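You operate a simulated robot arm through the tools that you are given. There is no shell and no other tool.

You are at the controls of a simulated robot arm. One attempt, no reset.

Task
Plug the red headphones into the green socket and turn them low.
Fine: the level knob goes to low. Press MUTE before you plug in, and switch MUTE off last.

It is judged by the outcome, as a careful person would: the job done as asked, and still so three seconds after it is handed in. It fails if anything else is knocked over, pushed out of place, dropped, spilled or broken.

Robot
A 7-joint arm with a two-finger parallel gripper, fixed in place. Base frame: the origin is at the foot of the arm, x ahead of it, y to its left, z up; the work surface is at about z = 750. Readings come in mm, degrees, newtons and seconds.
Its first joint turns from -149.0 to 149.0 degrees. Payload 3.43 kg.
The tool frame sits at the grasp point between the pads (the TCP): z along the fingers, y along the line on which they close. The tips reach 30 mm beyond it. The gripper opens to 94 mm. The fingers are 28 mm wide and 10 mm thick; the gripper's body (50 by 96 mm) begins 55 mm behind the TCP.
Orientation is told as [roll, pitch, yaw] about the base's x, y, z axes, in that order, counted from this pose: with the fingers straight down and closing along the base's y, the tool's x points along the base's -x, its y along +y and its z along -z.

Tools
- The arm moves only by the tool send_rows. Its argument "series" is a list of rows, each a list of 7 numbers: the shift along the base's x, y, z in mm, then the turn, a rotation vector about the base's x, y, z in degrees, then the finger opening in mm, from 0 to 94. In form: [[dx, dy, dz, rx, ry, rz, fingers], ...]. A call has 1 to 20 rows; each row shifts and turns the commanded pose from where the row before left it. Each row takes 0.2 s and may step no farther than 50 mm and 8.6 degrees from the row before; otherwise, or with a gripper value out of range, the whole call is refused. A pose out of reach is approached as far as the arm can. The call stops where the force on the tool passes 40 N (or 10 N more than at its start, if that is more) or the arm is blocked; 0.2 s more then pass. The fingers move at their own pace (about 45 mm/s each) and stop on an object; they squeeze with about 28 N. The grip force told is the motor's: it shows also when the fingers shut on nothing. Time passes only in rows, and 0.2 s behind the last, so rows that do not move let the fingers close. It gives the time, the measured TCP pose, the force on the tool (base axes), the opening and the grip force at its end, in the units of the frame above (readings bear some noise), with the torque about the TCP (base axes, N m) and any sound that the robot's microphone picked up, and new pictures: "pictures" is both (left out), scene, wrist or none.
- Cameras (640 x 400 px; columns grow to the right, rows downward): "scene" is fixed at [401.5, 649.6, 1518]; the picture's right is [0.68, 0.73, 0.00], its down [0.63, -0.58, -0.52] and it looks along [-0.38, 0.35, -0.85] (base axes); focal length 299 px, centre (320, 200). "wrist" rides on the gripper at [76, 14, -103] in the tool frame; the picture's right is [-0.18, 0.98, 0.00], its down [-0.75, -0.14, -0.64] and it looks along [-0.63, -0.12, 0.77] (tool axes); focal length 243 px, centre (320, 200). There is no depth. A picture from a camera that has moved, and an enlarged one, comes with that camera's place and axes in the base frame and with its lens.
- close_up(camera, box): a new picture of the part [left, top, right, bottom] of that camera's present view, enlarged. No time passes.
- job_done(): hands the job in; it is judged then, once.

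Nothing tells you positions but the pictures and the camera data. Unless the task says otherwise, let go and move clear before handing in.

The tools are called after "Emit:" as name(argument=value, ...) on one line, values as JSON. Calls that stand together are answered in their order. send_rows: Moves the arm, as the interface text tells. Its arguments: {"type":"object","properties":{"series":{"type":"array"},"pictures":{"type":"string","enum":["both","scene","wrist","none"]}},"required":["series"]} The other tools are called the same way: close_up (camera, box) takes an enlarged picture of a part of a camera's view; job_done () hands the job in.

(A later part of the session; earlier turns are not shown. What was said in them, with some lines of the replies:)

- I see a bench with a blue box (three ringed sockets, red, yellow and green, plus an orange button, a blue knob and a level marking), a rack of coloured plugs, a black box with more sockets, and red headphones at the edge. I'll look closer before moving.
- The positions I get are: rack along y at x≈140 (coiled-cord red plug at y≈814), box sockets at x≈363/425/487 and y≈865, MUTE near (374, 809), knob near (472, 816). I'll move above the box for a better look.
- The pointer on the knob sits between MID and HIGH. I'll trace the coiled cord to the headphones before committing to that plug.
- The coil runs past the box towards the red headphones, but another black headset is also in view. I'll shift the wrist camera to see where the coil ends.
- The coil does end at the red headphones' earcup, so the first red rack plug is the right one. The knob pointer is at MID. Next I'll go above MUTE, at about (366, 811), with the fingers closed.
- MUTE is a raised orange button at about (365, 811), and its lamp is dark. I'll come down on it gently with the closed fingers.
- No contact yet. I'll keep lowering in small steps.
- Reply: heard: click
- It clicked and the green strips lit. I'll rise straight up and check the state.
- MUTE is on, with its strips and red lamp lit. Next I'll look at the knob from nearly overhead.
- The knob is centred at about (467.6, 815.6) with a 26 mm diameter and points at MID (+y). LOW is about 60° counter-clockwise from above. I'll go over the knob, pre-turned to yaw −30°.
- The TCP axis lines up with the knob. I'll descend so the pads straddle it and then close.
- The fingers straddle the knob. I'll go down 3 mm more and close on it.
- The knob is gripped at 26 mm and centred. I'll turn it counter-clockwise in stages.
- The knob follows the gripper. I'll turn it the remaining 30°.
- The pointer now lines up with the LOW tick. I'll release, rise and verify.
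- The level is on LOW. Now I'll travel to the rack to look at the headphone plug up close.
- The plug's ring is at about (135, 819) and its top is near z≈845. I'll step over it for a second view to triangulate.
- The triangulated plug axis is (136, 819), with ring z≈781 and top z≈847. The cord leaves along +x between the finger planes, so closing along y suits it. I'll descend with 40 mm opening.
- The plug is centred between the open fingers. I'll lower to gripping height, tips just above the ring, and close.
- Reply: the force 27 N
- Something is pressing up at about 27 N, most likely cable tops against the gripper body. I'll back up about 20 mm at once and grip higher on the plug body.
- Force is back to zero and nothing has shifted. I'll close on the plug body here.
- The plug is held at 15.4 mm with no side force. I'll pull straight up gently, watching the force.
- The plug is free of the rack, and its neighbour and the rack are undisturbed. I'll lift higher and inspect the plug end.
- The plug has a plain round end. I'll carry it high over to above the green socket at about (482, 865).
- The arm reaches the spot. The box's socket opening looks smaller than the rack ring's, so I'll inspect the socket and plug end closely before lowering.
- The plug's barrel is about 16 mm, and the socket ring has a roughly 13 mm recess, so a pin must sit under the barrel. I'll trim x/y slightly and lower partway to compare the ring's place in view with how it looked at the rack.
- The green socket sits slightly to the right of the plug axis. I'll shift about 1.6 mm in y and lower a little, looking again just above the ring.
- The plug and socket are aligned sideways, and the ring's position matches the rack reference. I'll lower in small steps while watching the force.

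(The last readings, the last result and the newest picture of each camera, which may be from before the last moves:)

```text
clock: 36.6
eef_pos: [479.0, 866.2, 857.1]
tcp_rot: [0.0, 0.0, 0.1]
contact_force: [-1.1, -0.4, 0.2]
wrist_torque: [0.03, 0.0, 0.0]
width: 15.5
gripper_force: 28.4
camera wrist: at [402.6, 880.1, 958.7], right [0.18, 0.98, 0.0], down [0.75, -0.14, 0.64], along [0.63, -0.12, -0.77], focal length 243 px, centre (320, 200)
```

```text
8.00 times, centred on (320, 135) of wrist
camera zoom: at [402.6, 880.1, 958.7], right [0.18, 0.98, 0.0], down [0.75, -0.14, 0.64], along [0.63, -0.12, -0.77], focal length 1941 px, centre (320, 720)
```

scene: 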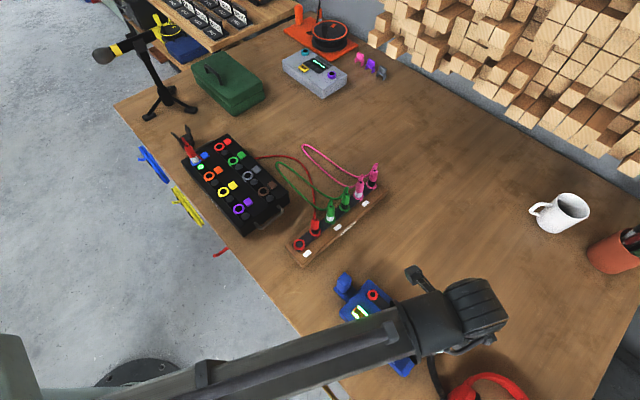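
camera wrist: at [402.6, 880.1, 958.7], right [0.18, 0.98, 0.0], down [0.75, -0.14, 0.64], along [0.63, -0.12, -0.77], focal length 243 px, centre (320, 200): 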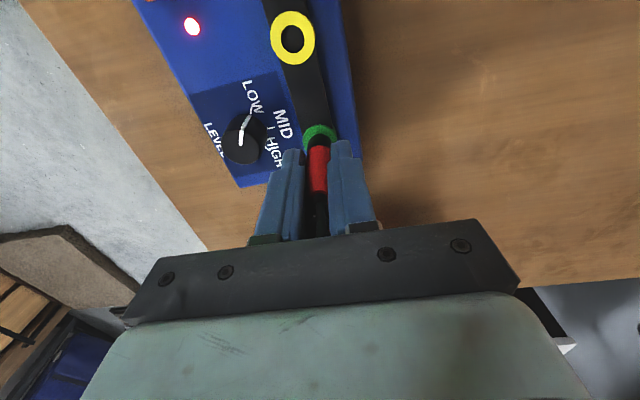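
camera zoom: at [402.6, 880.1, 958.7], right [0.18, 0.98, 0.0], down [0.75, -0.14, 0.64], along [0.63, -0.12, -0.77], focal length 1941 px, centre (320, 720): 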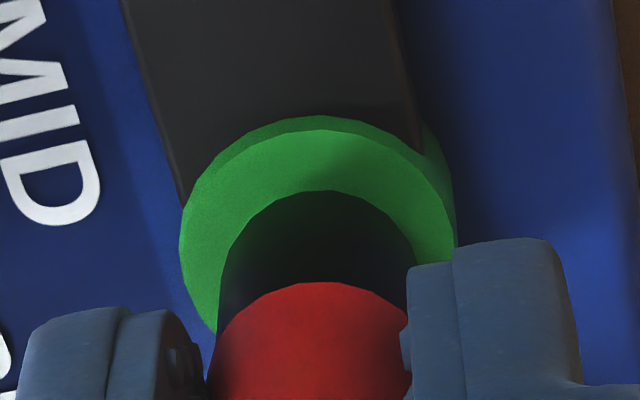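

Emit:
send_rows(series=[[0, 0, -1, 0, 0, 0, 5], [0, 0, -1, 0, 0, 0, 5], [0, 0, 0, 0, 0, 0, 5]], pictures="none")

Emit:
close_up(camera="wrist", box=[295, 110, 345, 160])

```text
clock: 37.4
eef_pos: [478.9, 867.9, 853.9]
tcp_rot: [0.0, 0.0, -0.1]
contact_force: [-0.1, 0.6, -0.4]
wrist_torque: [-0.01, 0.01, -0.01]
width: 15.8
gripper_force: 27.9
```

```text
8.00 times, centred on (320, 135) of wrist
camera zoom: at [402.2, 880.0, 956.8], right [0.18, 0.98, 0.0], down [0.75, -0.14, 0.64], along [0.63, -0.12, -0.77], focal length 1941 px, centre (320, 720)
```

zoom: 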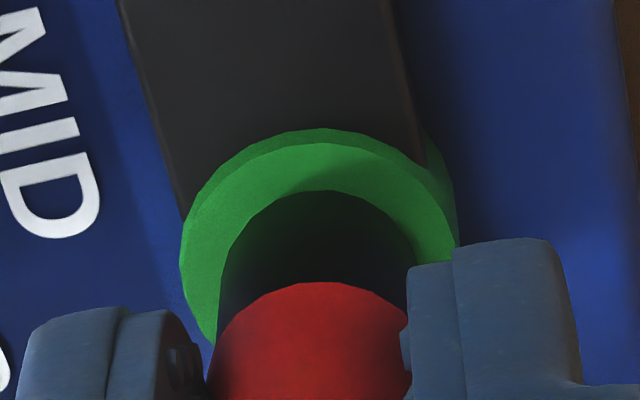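

Emit:
send_rows(series=[[0, 0, -1, 0, 0, 0, 5], [0, 0, 0, 0, 0, 0, 5]], pictures="none")

Emit:
send_rows(series=[[0, 0, -1, 0, 0, 0, 5], [0, 0, 0, 0, 0, 0, 5]], pictures="none")

Emit:
close_up(camera="wrist", box=[295, 110, 345, 160])

```text
clock: 38.0
eef_pos: [478.3, 866.9, 853.2]
tcp_rot: [0.0, -0.2, 0.0]
contact_force: [-1.1, 0.0, 0.6]
wrist_torque: [0.02, 0.01, 0.0]
width: 15.5
gripper_force: 28.1
```

```text
clock: 38.6
eef_pos: [478.9, 866.7, 853.3]
tcp_rot: [0.0, -0.1, 0.0]
contact_force: [0.4, -0.7, 7.6]
wrist_torque: [-0.04, 0.0, 0.04]
width: 15.6
gripper_force: 28.1
```

```text
8.00 times, centred on (320, 135) of wrist
camera zoom: at [402.2, 879.9, 955.6], right [0.18, 0.98, 0.0], down [0.75, -0.14, 0.64], along [0.63, -0.12, -0.77], focal length 1941 px, centre (320, 720)
```

zoom: 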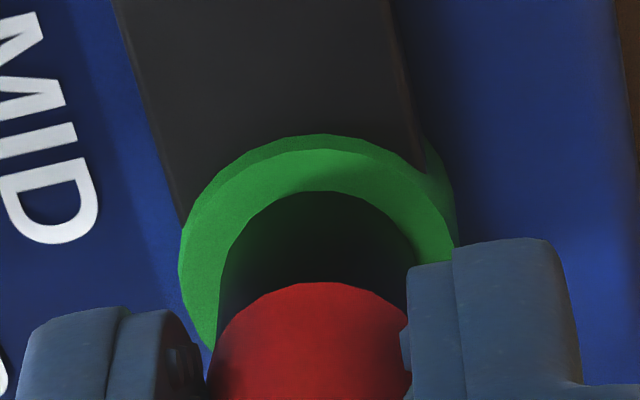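

There's light, centred contact (7.6 N) at the same height above the ring as the plug had when seated in the rack. I'll press down a little more to see whether it seats or clicks.

Emit:
send_rows(series=[[0, 0, -1, 0, 0, 0, 5], [0, 0, 0, 0, 0, 0, 5]], pictures="none")

Emit:
close_up(camera="wrist", box=[295, 110, 345, 160])

```text
clock: 39.2
eef_pos: [478.2, 866.1, 852.3]
tcp_rot: [0.1, -0.2, 0.0]
contact_force: [0.8, 0.1, 22.9]
wrist_torque: [0.0, -0.04, -0.03]
width: 15.8
gripper_force: 27.7
```

```text
8.00 times, centred on (320, 135) of wrist
camera zoom: at [402.2, 879.8, 955.4], right [0.18, 0.98, 0.0], down [0.75, -0.14, 0.64], along [0.63, -0.12, -0.77], focal length 1941 px, centre (320, 720)
```

zoom: 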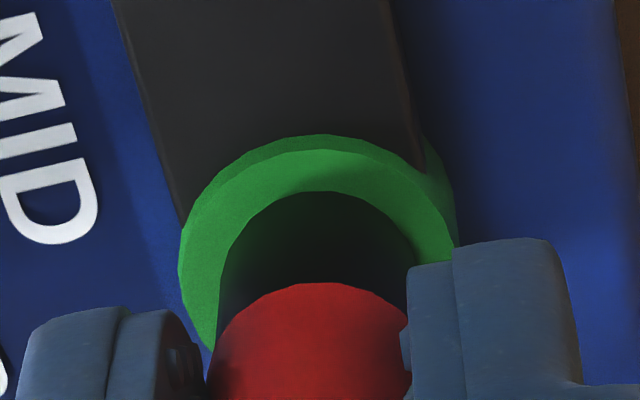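

There's a hard stop with no tilt, and the ring's apparent size puts the barrel shoulder at the same seating depth as in the rack, so the pin is in. I'll ease off the press, then open the fingers.

Emit:
send_rows(series=[[0, 0, 1.5, 0, 0, 0, 5], [0, 0, 0, 0, 0, 0, 5], [0, 0, 0, 0, 0, 0, 20], [0, 0, 0, 0, 0, 0, 30], [0, 0, 0, 0, 0, 0, 36], [0, 0, 0, 0, 0, 0, 36]])

Emit:
close_up(camera="wrist", box=[240, 70, 440, 220])

Emit:
close_up(camera="scene", box=[330, 260, 530, 400])

```text
clock: 40.6
eef_pos: [479.2, 866.9, 851.9]
tcp_rot: [0.0, 0.0, 0.0]
contact_force: [-1.0, -0.1, -0.5]
wrist_torque: [-0.03, 0.01, 0.02]
width: 36.1
gripper_force: 0.0
camera wrist: at [402.4, 880.3, 955.5], right [0.18, 0.98, 0.0], down [0.75, -0.14, 0.64], along [0.63, -0.12, -0.77], focal length 243 px, centre (320, 200)
```

scene: 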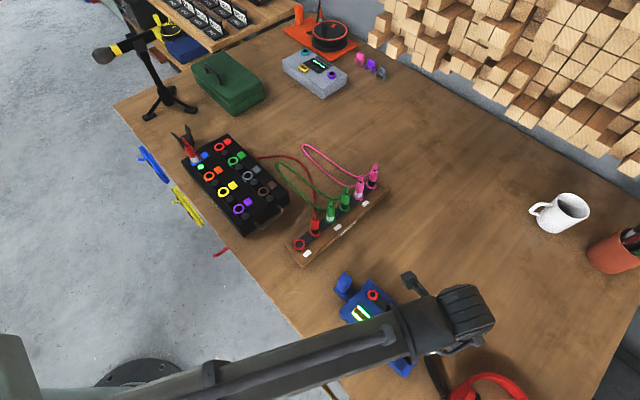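
wrist: 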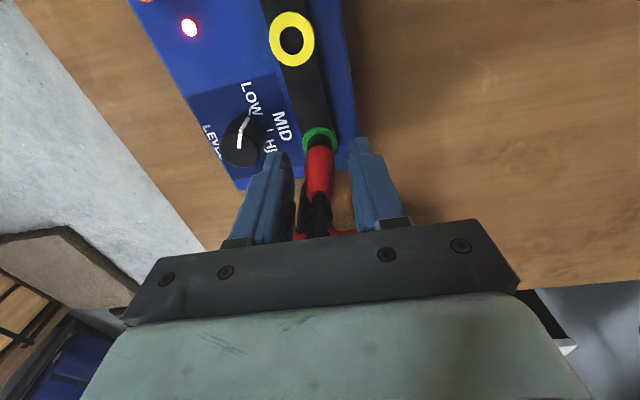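

```text
2.67 times, centred on (340, 145) of wrist
camera zoom: at [402.4, 880.3, 955.5], right [0.18, 0.98, 0.0], down [0.75, -0.14, 0.64], along [0.63, -0.12, -0.77], focal length 647 px, centre (267, 347)
```

zoom: 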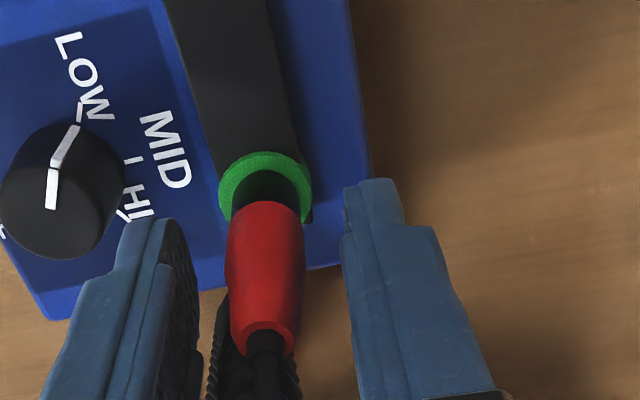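

```text
2.86 times, centred on (430, 330) of scene
camera zoom: at [401.5, 649.6, 1518.0], right [0.68, 0.73, 0.0], down [0.63, -0.58, -0.52], along [-0.38, 0.35, -0.85], focal length 853 px, centre (6, -171)
```

zoom: 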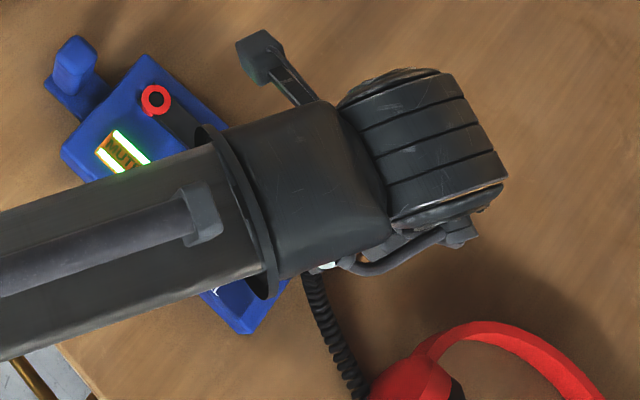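

The plug stands in the green socket on its own. I'll rise straight up and check it from above.

Emit:
send_rows(series=[[0, 0, 10, 0, 0, 0, 40], [0, 0, 15, 0, 0, 0, 50], [0, 0, 25, 0, 0, 0, 50], [0, 0, 30, 0, 0, 0, 50], [0, 0, 20, 0, 0, 0, 50], [0, 0, 0, 0, 0, 0, 50]])

Emit:
close_up(camera="wrist", box=[230, 0, 430, 150])

```text
clock: 42.0
eef_pos: [479.2, 867.8, 952.6]
tcp_rot: [-0.1, 0.0, 0.0]
contact_force: [0.4, 0.0, -0.2]
wrist_torque: [-0.02, -0.02, 0.03]
width: 50.0
gripper_force: 0.0
camera wrist: at [402.7, 880.0, 1054.7], right [0.18, 0.98, 0.0], down [0.75, -0.14, 0.64], along [0.63, -0.12, -0.77], focal length 243 px, centre (320, 200)
```

scene: 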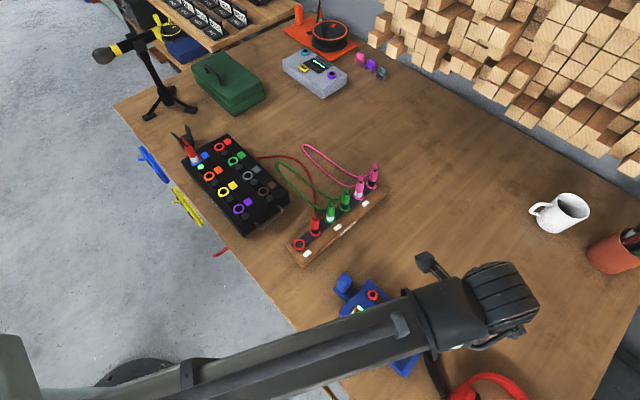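
wrist: 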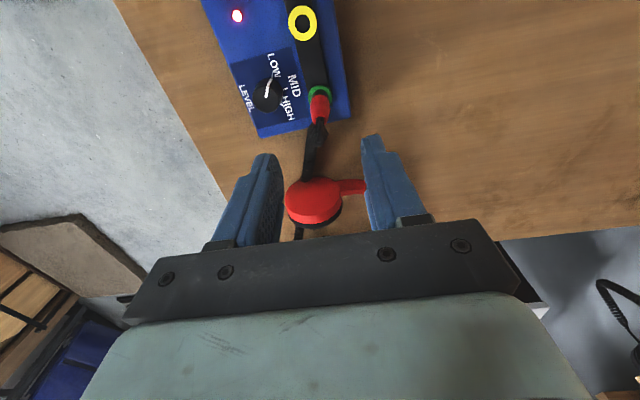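

```text
2.67 times, centred on (330, 75) of wrist
camera zoom: at [402.7, 880.0, 1054.7], right [0.18, 0.98, 0.0], down [0.75, -0.14, 0.64], along [0.63, -0.12, -0.77], focal length 647 px, centre (293, 533)
```

zoom: 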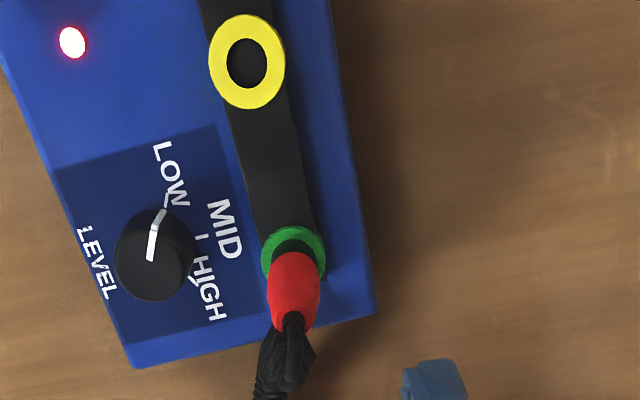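

The plug is firmly in the green socket and the level is still on LOW. The last step is to switch MUTE off, so I'll move over it with fingers closed.

Emit:
send_rows(series=[[-28.5, -14.1, 0, 0, 0, 0, 30], [-28.5, -14.1, 0, 0, 0, 0, 0], [-28.5, -14.1, 0, 0, 0, 0, 0], [-28.5, -14.1, 0, 0, 0, 0, 0], [0, 0, -22, 0, 0, 0, 0], [0, 0, 0, 0, 0, 0, 0]])

Emit:
close_up(camera="wrist", box=[280, 60, 420, 210])

```text
clock: 43.4
eef_pos: [364.1, 810.0, 931.4]
tcp_rot: [-0.1, 0.0, 0.0]
contact_force: [0.0, 0.3, 1.0]
wrist_torque: [-0.01, -0.01, 0.0]
width: 0.0
gripper_force: 28.6
camera wrist: at [287.8, 823.2, 1033.4], right [0.18, 0.98, 0.0], down [0.75, -0.14, 0.64], along [0.63, -0.12, -0.77], focal length 243 px, centre (320, 200)
```

scene: 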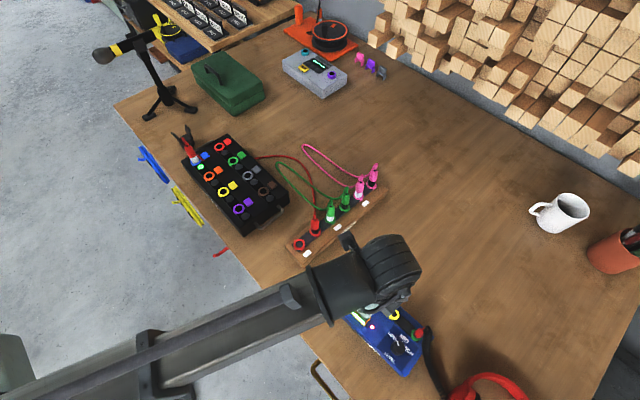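
wrist: 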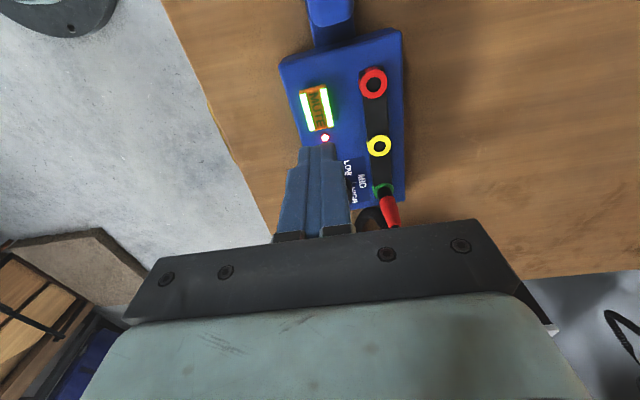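

```text
2.67 times, centred on (350, 135) of wrist
camera zoom: at [287.8, 823.2, 1033.4], right [0.18, 0.98, 0.0], down [0.75, -0.14, 0.64], along [0.63, -0.12, -0.77], focal length 647 px, centre (240, 373)
```

zoom: 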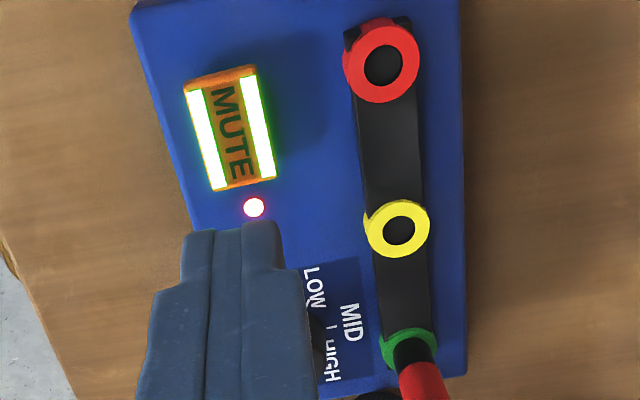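

Comparing pictures, the box turned about 3° around the knob while I was turning it, a few mm at most, and everything is still seated. MUTE is now near (365.4, 805.4), so I'll shift to match and press it.

Emit:
send_rows(series=[[1.2, -4.4, -20, 0, 0, 0, 0], [0, 0, -30, 0, 0, 0, 0], [0, 0, -30, 0, 0, 0, 0], [0, 0, -10, 0, 0, 0, 0], [0, 0, 0, 0, 0, 0, 0]], pictures="wrist")

Emit:
close_up(camera="wrist", box=[280, 90, 420, 240])

```text
clock: 44.6
eef_pos: [364.9, 805.2, 840.1]
tcp_rot: [-0.1, 0.0, 0.1]
contact_force: [-0.1, -0.3, -0.6]
wrist_torque: [0.0, 0.02, -0.02]
width: 0.0
gripper_force: 27.9
camera wrist: at [289.4, 818.6, 943.0], right [0.18, 0.98, 0.0], down [0.75, -0.14, 0.64], along [0.63, -0.12, -0.77], focal length 243 px, centre (320, 200)
```

wrist: 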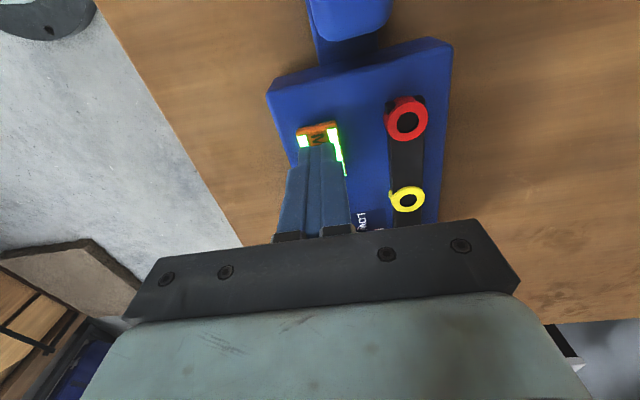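

```text
2.67 times, centred on (350, 165) of wrist
camera zoom: at [289.4, 818.6, 943.0], right [0.18, 0.98, 0.0], down [0.75, -0.14, 0.64], along [0.63, -0.12, -0.77], focal length 647 px, centre (240, 293)
```

zoom: 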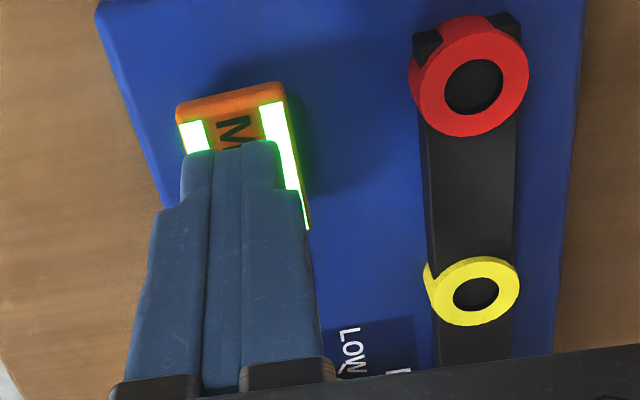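

The fingers are over the MUTE button. I'll lower slowly until it clicks.

Emit:
send_rows(series=[[0, 0, -2, 0, 0, 0, 0], [0, 0, -2, 0, 0, 0, 0], [0, 0, -1, 0, 0, 0, 0], [0, 0, -1, 0, 0, 0, 0]], pictures="none")

Emit:
send_rows(series=[[0, 0, -1, 0, 0, 0, 0], [0, 0, -1, 0, 0, 0, 0]], pictures="wrist")

```text
clock: 45.6
eef_pos: [365.5, 805.5, 835.1]
tcp_rot: [0.0, 0.0, 0.0]
contact_force: [0.7, 0.2, -1.0]
wrist_torque: [-0.02, -0.02, 0.03]
width: 0.5
gripper_force: 28.1
```

```text
clock: 46.2
eef_pos: [366.6, 806.2, 832.8]
tcp_rot: [0.0, 0.0, -0.1]
contact_force: [0.3, -0.3, 1.0]
wrist_torque: [-0.01, 0.01, -0.01]
width: 0.1
gripper_force: 27.6
camera wrist: at [289.7, 819.3, 935.5], right [0.18, 0.98, 0.0], down [0.75, -0.14, 0.64], along [0.63, -0.12, -0.77], focal length 243 px, centre (320, 200)
```

wrist: 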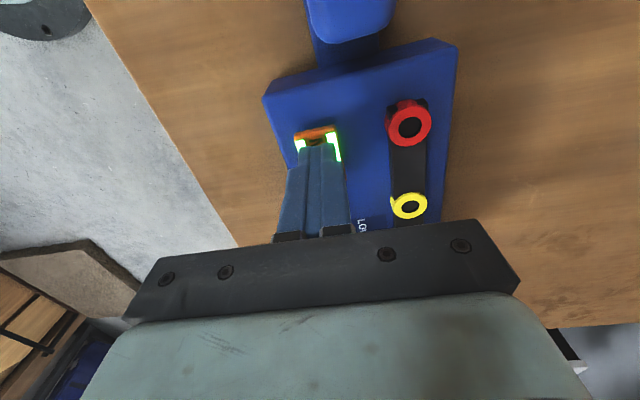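

Emit:
send_rows(series=[[0, 0, -1, 0, 0, 0, 0]], pictures="none")

Emit:
send_rows(series=[[0, 0, -1, 0, 0, 0, 0]], pictures="wrist")

```text
clock: 46.6
eef_pos: [366.3, 806.5, 832.2]
tcp_rot: [-0.1, 0.0, 0.0]
contact_force: [-0.1, -0.5, 2.0]
wrist_torque: [-0.01, 0.04, -0.02]
width: 0.0
gripper_force: 27.8
heard: click
```

```text
clock: 47.0
eef_pos: [366.2, 806.3, 831.3]
tcp_rot: [0.0, 0.0, 0.0]
contact_force: [0.5, -0.8, 1.9]
wrist_torque: [-0.03, -0.01, 0.03]
width: 0.0
gripper_force: 27.5
camera wrist: at [289.8, 819.4, 933.4], right [0.18, 0.98, 0.0], down [0.75, -0.14, 0.64], along [0.63, -0.12, -0.77], focal length 243 px, centre (320, 200)
```

wrist: 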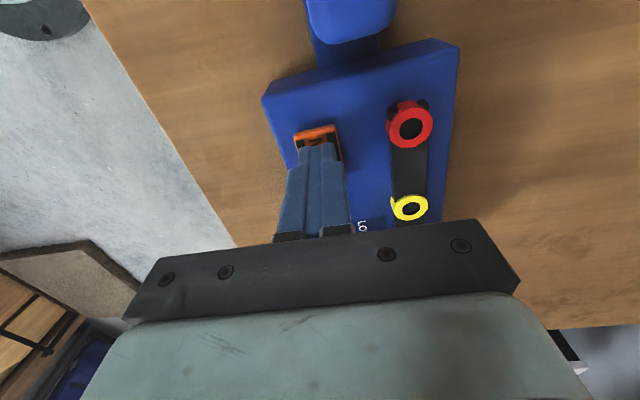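

It clicked once and the lights went out, so MUTE is off. I'll rise straight up, move clear and check everything.

Emit:
send_rows(series=[[0, 0, 5, 0, 0, 0, 0], [0, 0, 15, 0, 0, 0, 0], [0, 0, 35, 0, 0, 0, 0], [0, 0, 45, 0, 0, 0, 0], [0, 0, 45, 0, 0, 0, 0], [0, 0, 45, 0, 0, 0, 30], [0, 0, 0, 0, 0, 0, 50]])

Emit:
close_up(camera="wrist", box=[240, 0, 440, 200])

```text
clock: 48.6
eef_pos: [367.5, 806.6, 1020.4]
tcp_rot: [0.1, 0.0, -0.1]
contact_force: [0.0, 0.2, 0.0]
wrist_torque: [-0.02, -0.01, -0.02]
width: 49.0
gripper_force: 0.3
camera wrist: at [290.5, 819.8, 1124.1], right [0.18, 0.98, 0.0], down [0.75, -0.14, 0.64], along [0.63, -0.12, -0.77], focal length 243 px, centre (320, 200)
```

scene: 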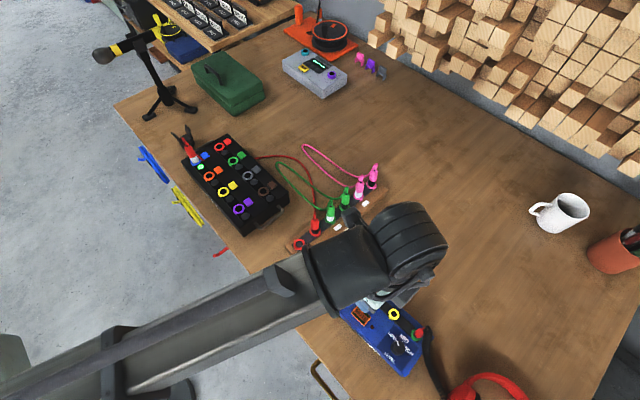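
wrist: 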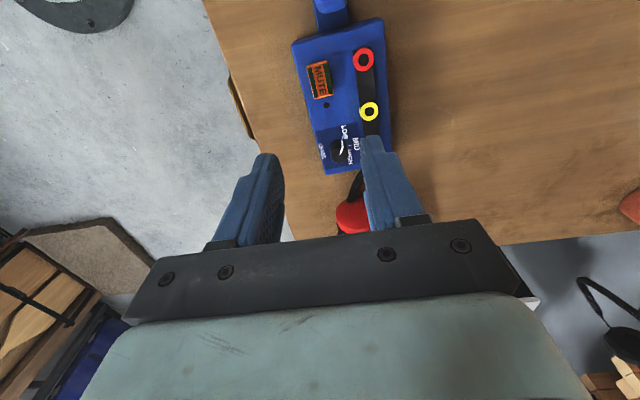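

```text
2.00 times, centred on (340, 100) of wrist
camera zoom: at [290.5, 819.8, 1124.1], right [0.18, 0.98, 0.0], down [0.75, -0.14, 0.64], along [0.63, -0.12, -0.77], focal length 485 px, centre (280, 400)
```

zoom: 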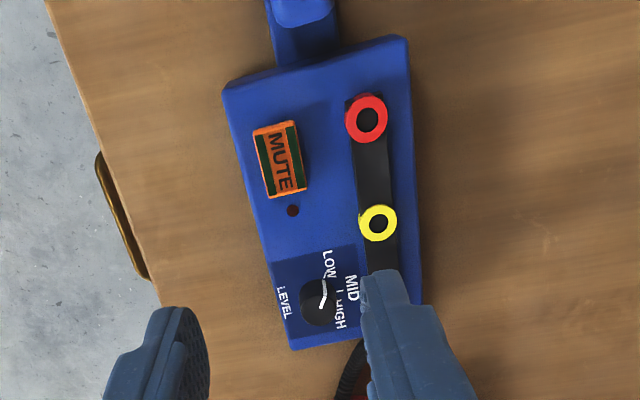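

MUTE is dark again. I'll move back towards the starting position for a full final view.

Emit:
send_rows(series=[[-35, 20, 20, 0, 0, 0, 60], [-35, 22, 20, 0, 0, 0, 60], [-35, 22, 20, 0, 0, 0, 60], [-35, 22, 20, 0, 0, 0, 60], [-35, 22, 20, 0, 0, 0, 60], [-35, 22, 15, 0, 0, 0, 60], [-35, 22, 15, 0, 0, 0, 60], [-8, 22, 0, 0, 0, 0, 60], [0, 0, 0, 0, 0, 0, 60]])

Emit:
close_up(camera="scene", box=[320, 250, 460, 400])

Emit:
close_up(camera="scene", box=[380, 310, 540, 400])

Emit:
close_up(camera="wrist", box=[200, 0, 440, 240])

Emit:
close_up(camera="scene", box=[250, 130, 410, 270])

```text
clock: 50.6
eef_pos: [112.3, 979.7, 1150.0]
tcp_rot: [0.0, 0.0, -0.1]
contact_force: [-0.4, 0.4, 0.2]
wrist_torque: [0.01, -0.02, -0.02]
width: 60.1
gripper_force: 0.0
camera wrist: at [36.5, 992.9, 1253.8], right [0.18, 0.98, 0.0], down [0.75, -0.14, 0.64], along [0.63, -0.12, -0.77], focal length 243 px, centre (320, 200)
```

scene: 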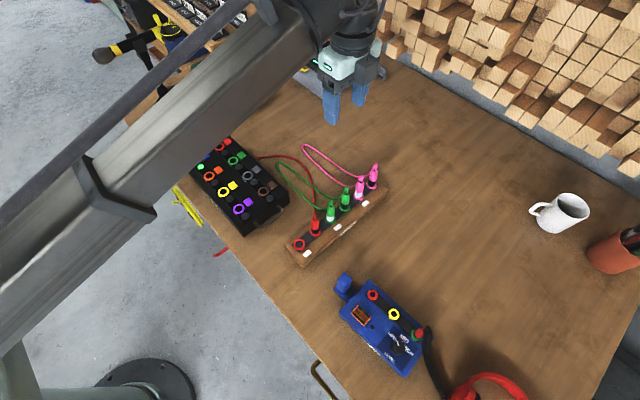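
wrist: 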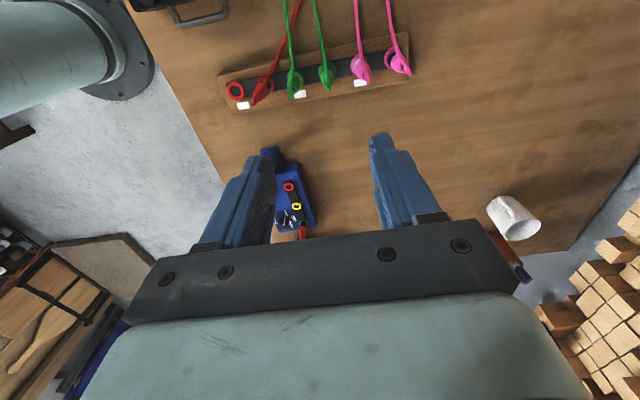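

```text
2.67 times, centred on (390, 325) of scene
camera zoom: at [401.5, 649.6, 1518.0], right [0.68, 0.73, 0.0], down [0.63, -0.58, -0.52], along [-0.38, 0.35, -0.85], focal length 796 px, centre (133, -133)
```

zoom: 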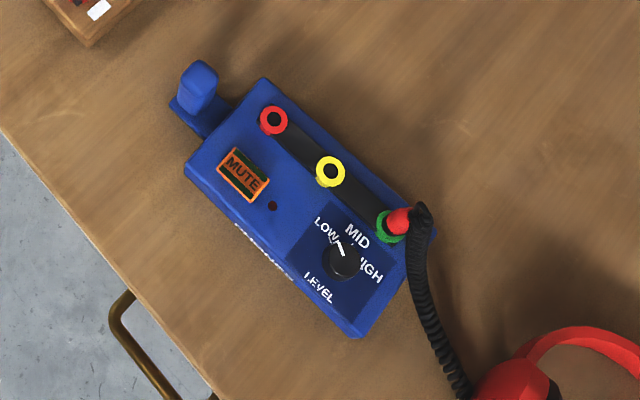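

```text
4.00 times, centred on (460, 355) of scene
camera zoom: at [401.5, 649.6, 1518.0], right [0.68, 0.73, 0.0], down [0.63, -0.58, -0.52], along [-0.38, 0.35, -0.85], focal length 1194 px, centre (-240, -420)
```

zoom: 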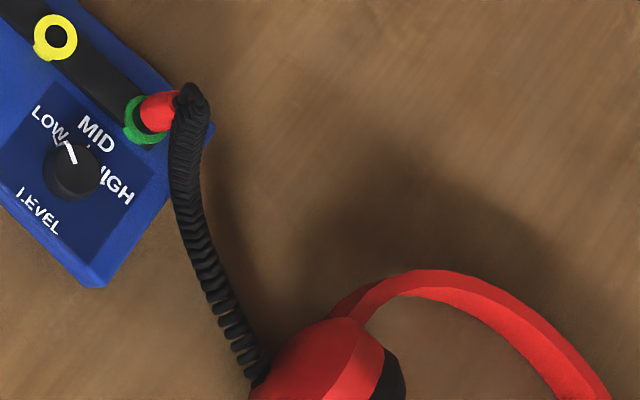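

```text
1.67 times, centred on (320, 120) of wrist
camera zoom: at [36.5, 992.9, 1253.8], right [0.18, 0.98, 0.0], down [0.75, -0.14, 0.64], along [0.63, -0.12, -0.77], focal length 404 px, centre (320, 333)
```

zoom: 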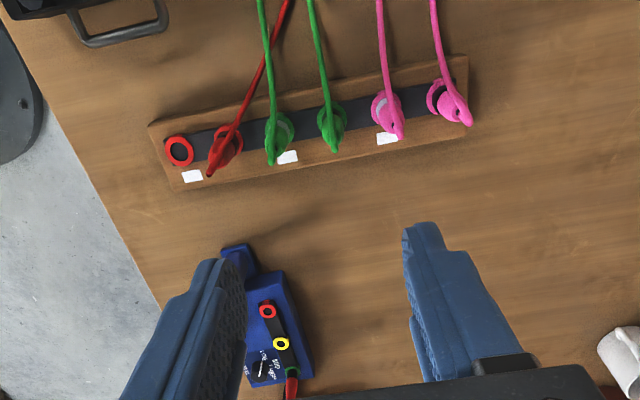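

```text
2.86 times, centred on (330, 200) of scene
camera zoom: at [401.5, 649.6, 1518.0], right [0.68, 0.73, 0.0], down [0.63, -0.58, -0.52], along [-0.38, 0.35, -0.85], focal length 853 px, centre (291, 200)
```

zoom: 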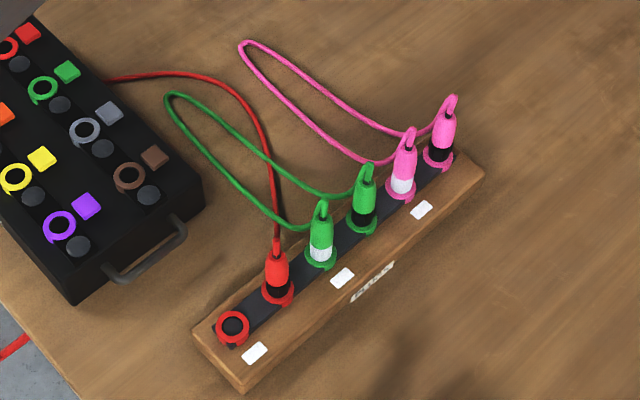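

The final view shows the red headphone plug upright in the green socket, the knob on LOW and MUTE off. The rack, cables and headphones are undisturbed; the phones box itself sits about 3° off its original angle from turning the knob. The arm is clear, so I'm handing in.

Emit:
job_done()

```text
The job is handed in.
```

The red headphones are plugged into the green socket on the blue phones box, and the level knob points at LOW. I pressed MUTE before plugging in and switched it off last; its lights went out after the second click.

- **Box moved slightly:** turning the knob rotated the box about 3° around the knob, roughly 6 mm at its far end. I left it that way rather than risk disturbing the plug.
- **Contact at the rack:** on my first approach the gripper pressed down with about 27 N, probably on cable tops. I backed off at once, and the final pictures show nothing there out of place.
- **Plug seating:** I heard no click when the plug went in. It came to a hard stop at about the depth it had in the rack, and it stayed upright after I let go.

The arm is clear of the bench, back near where it started.
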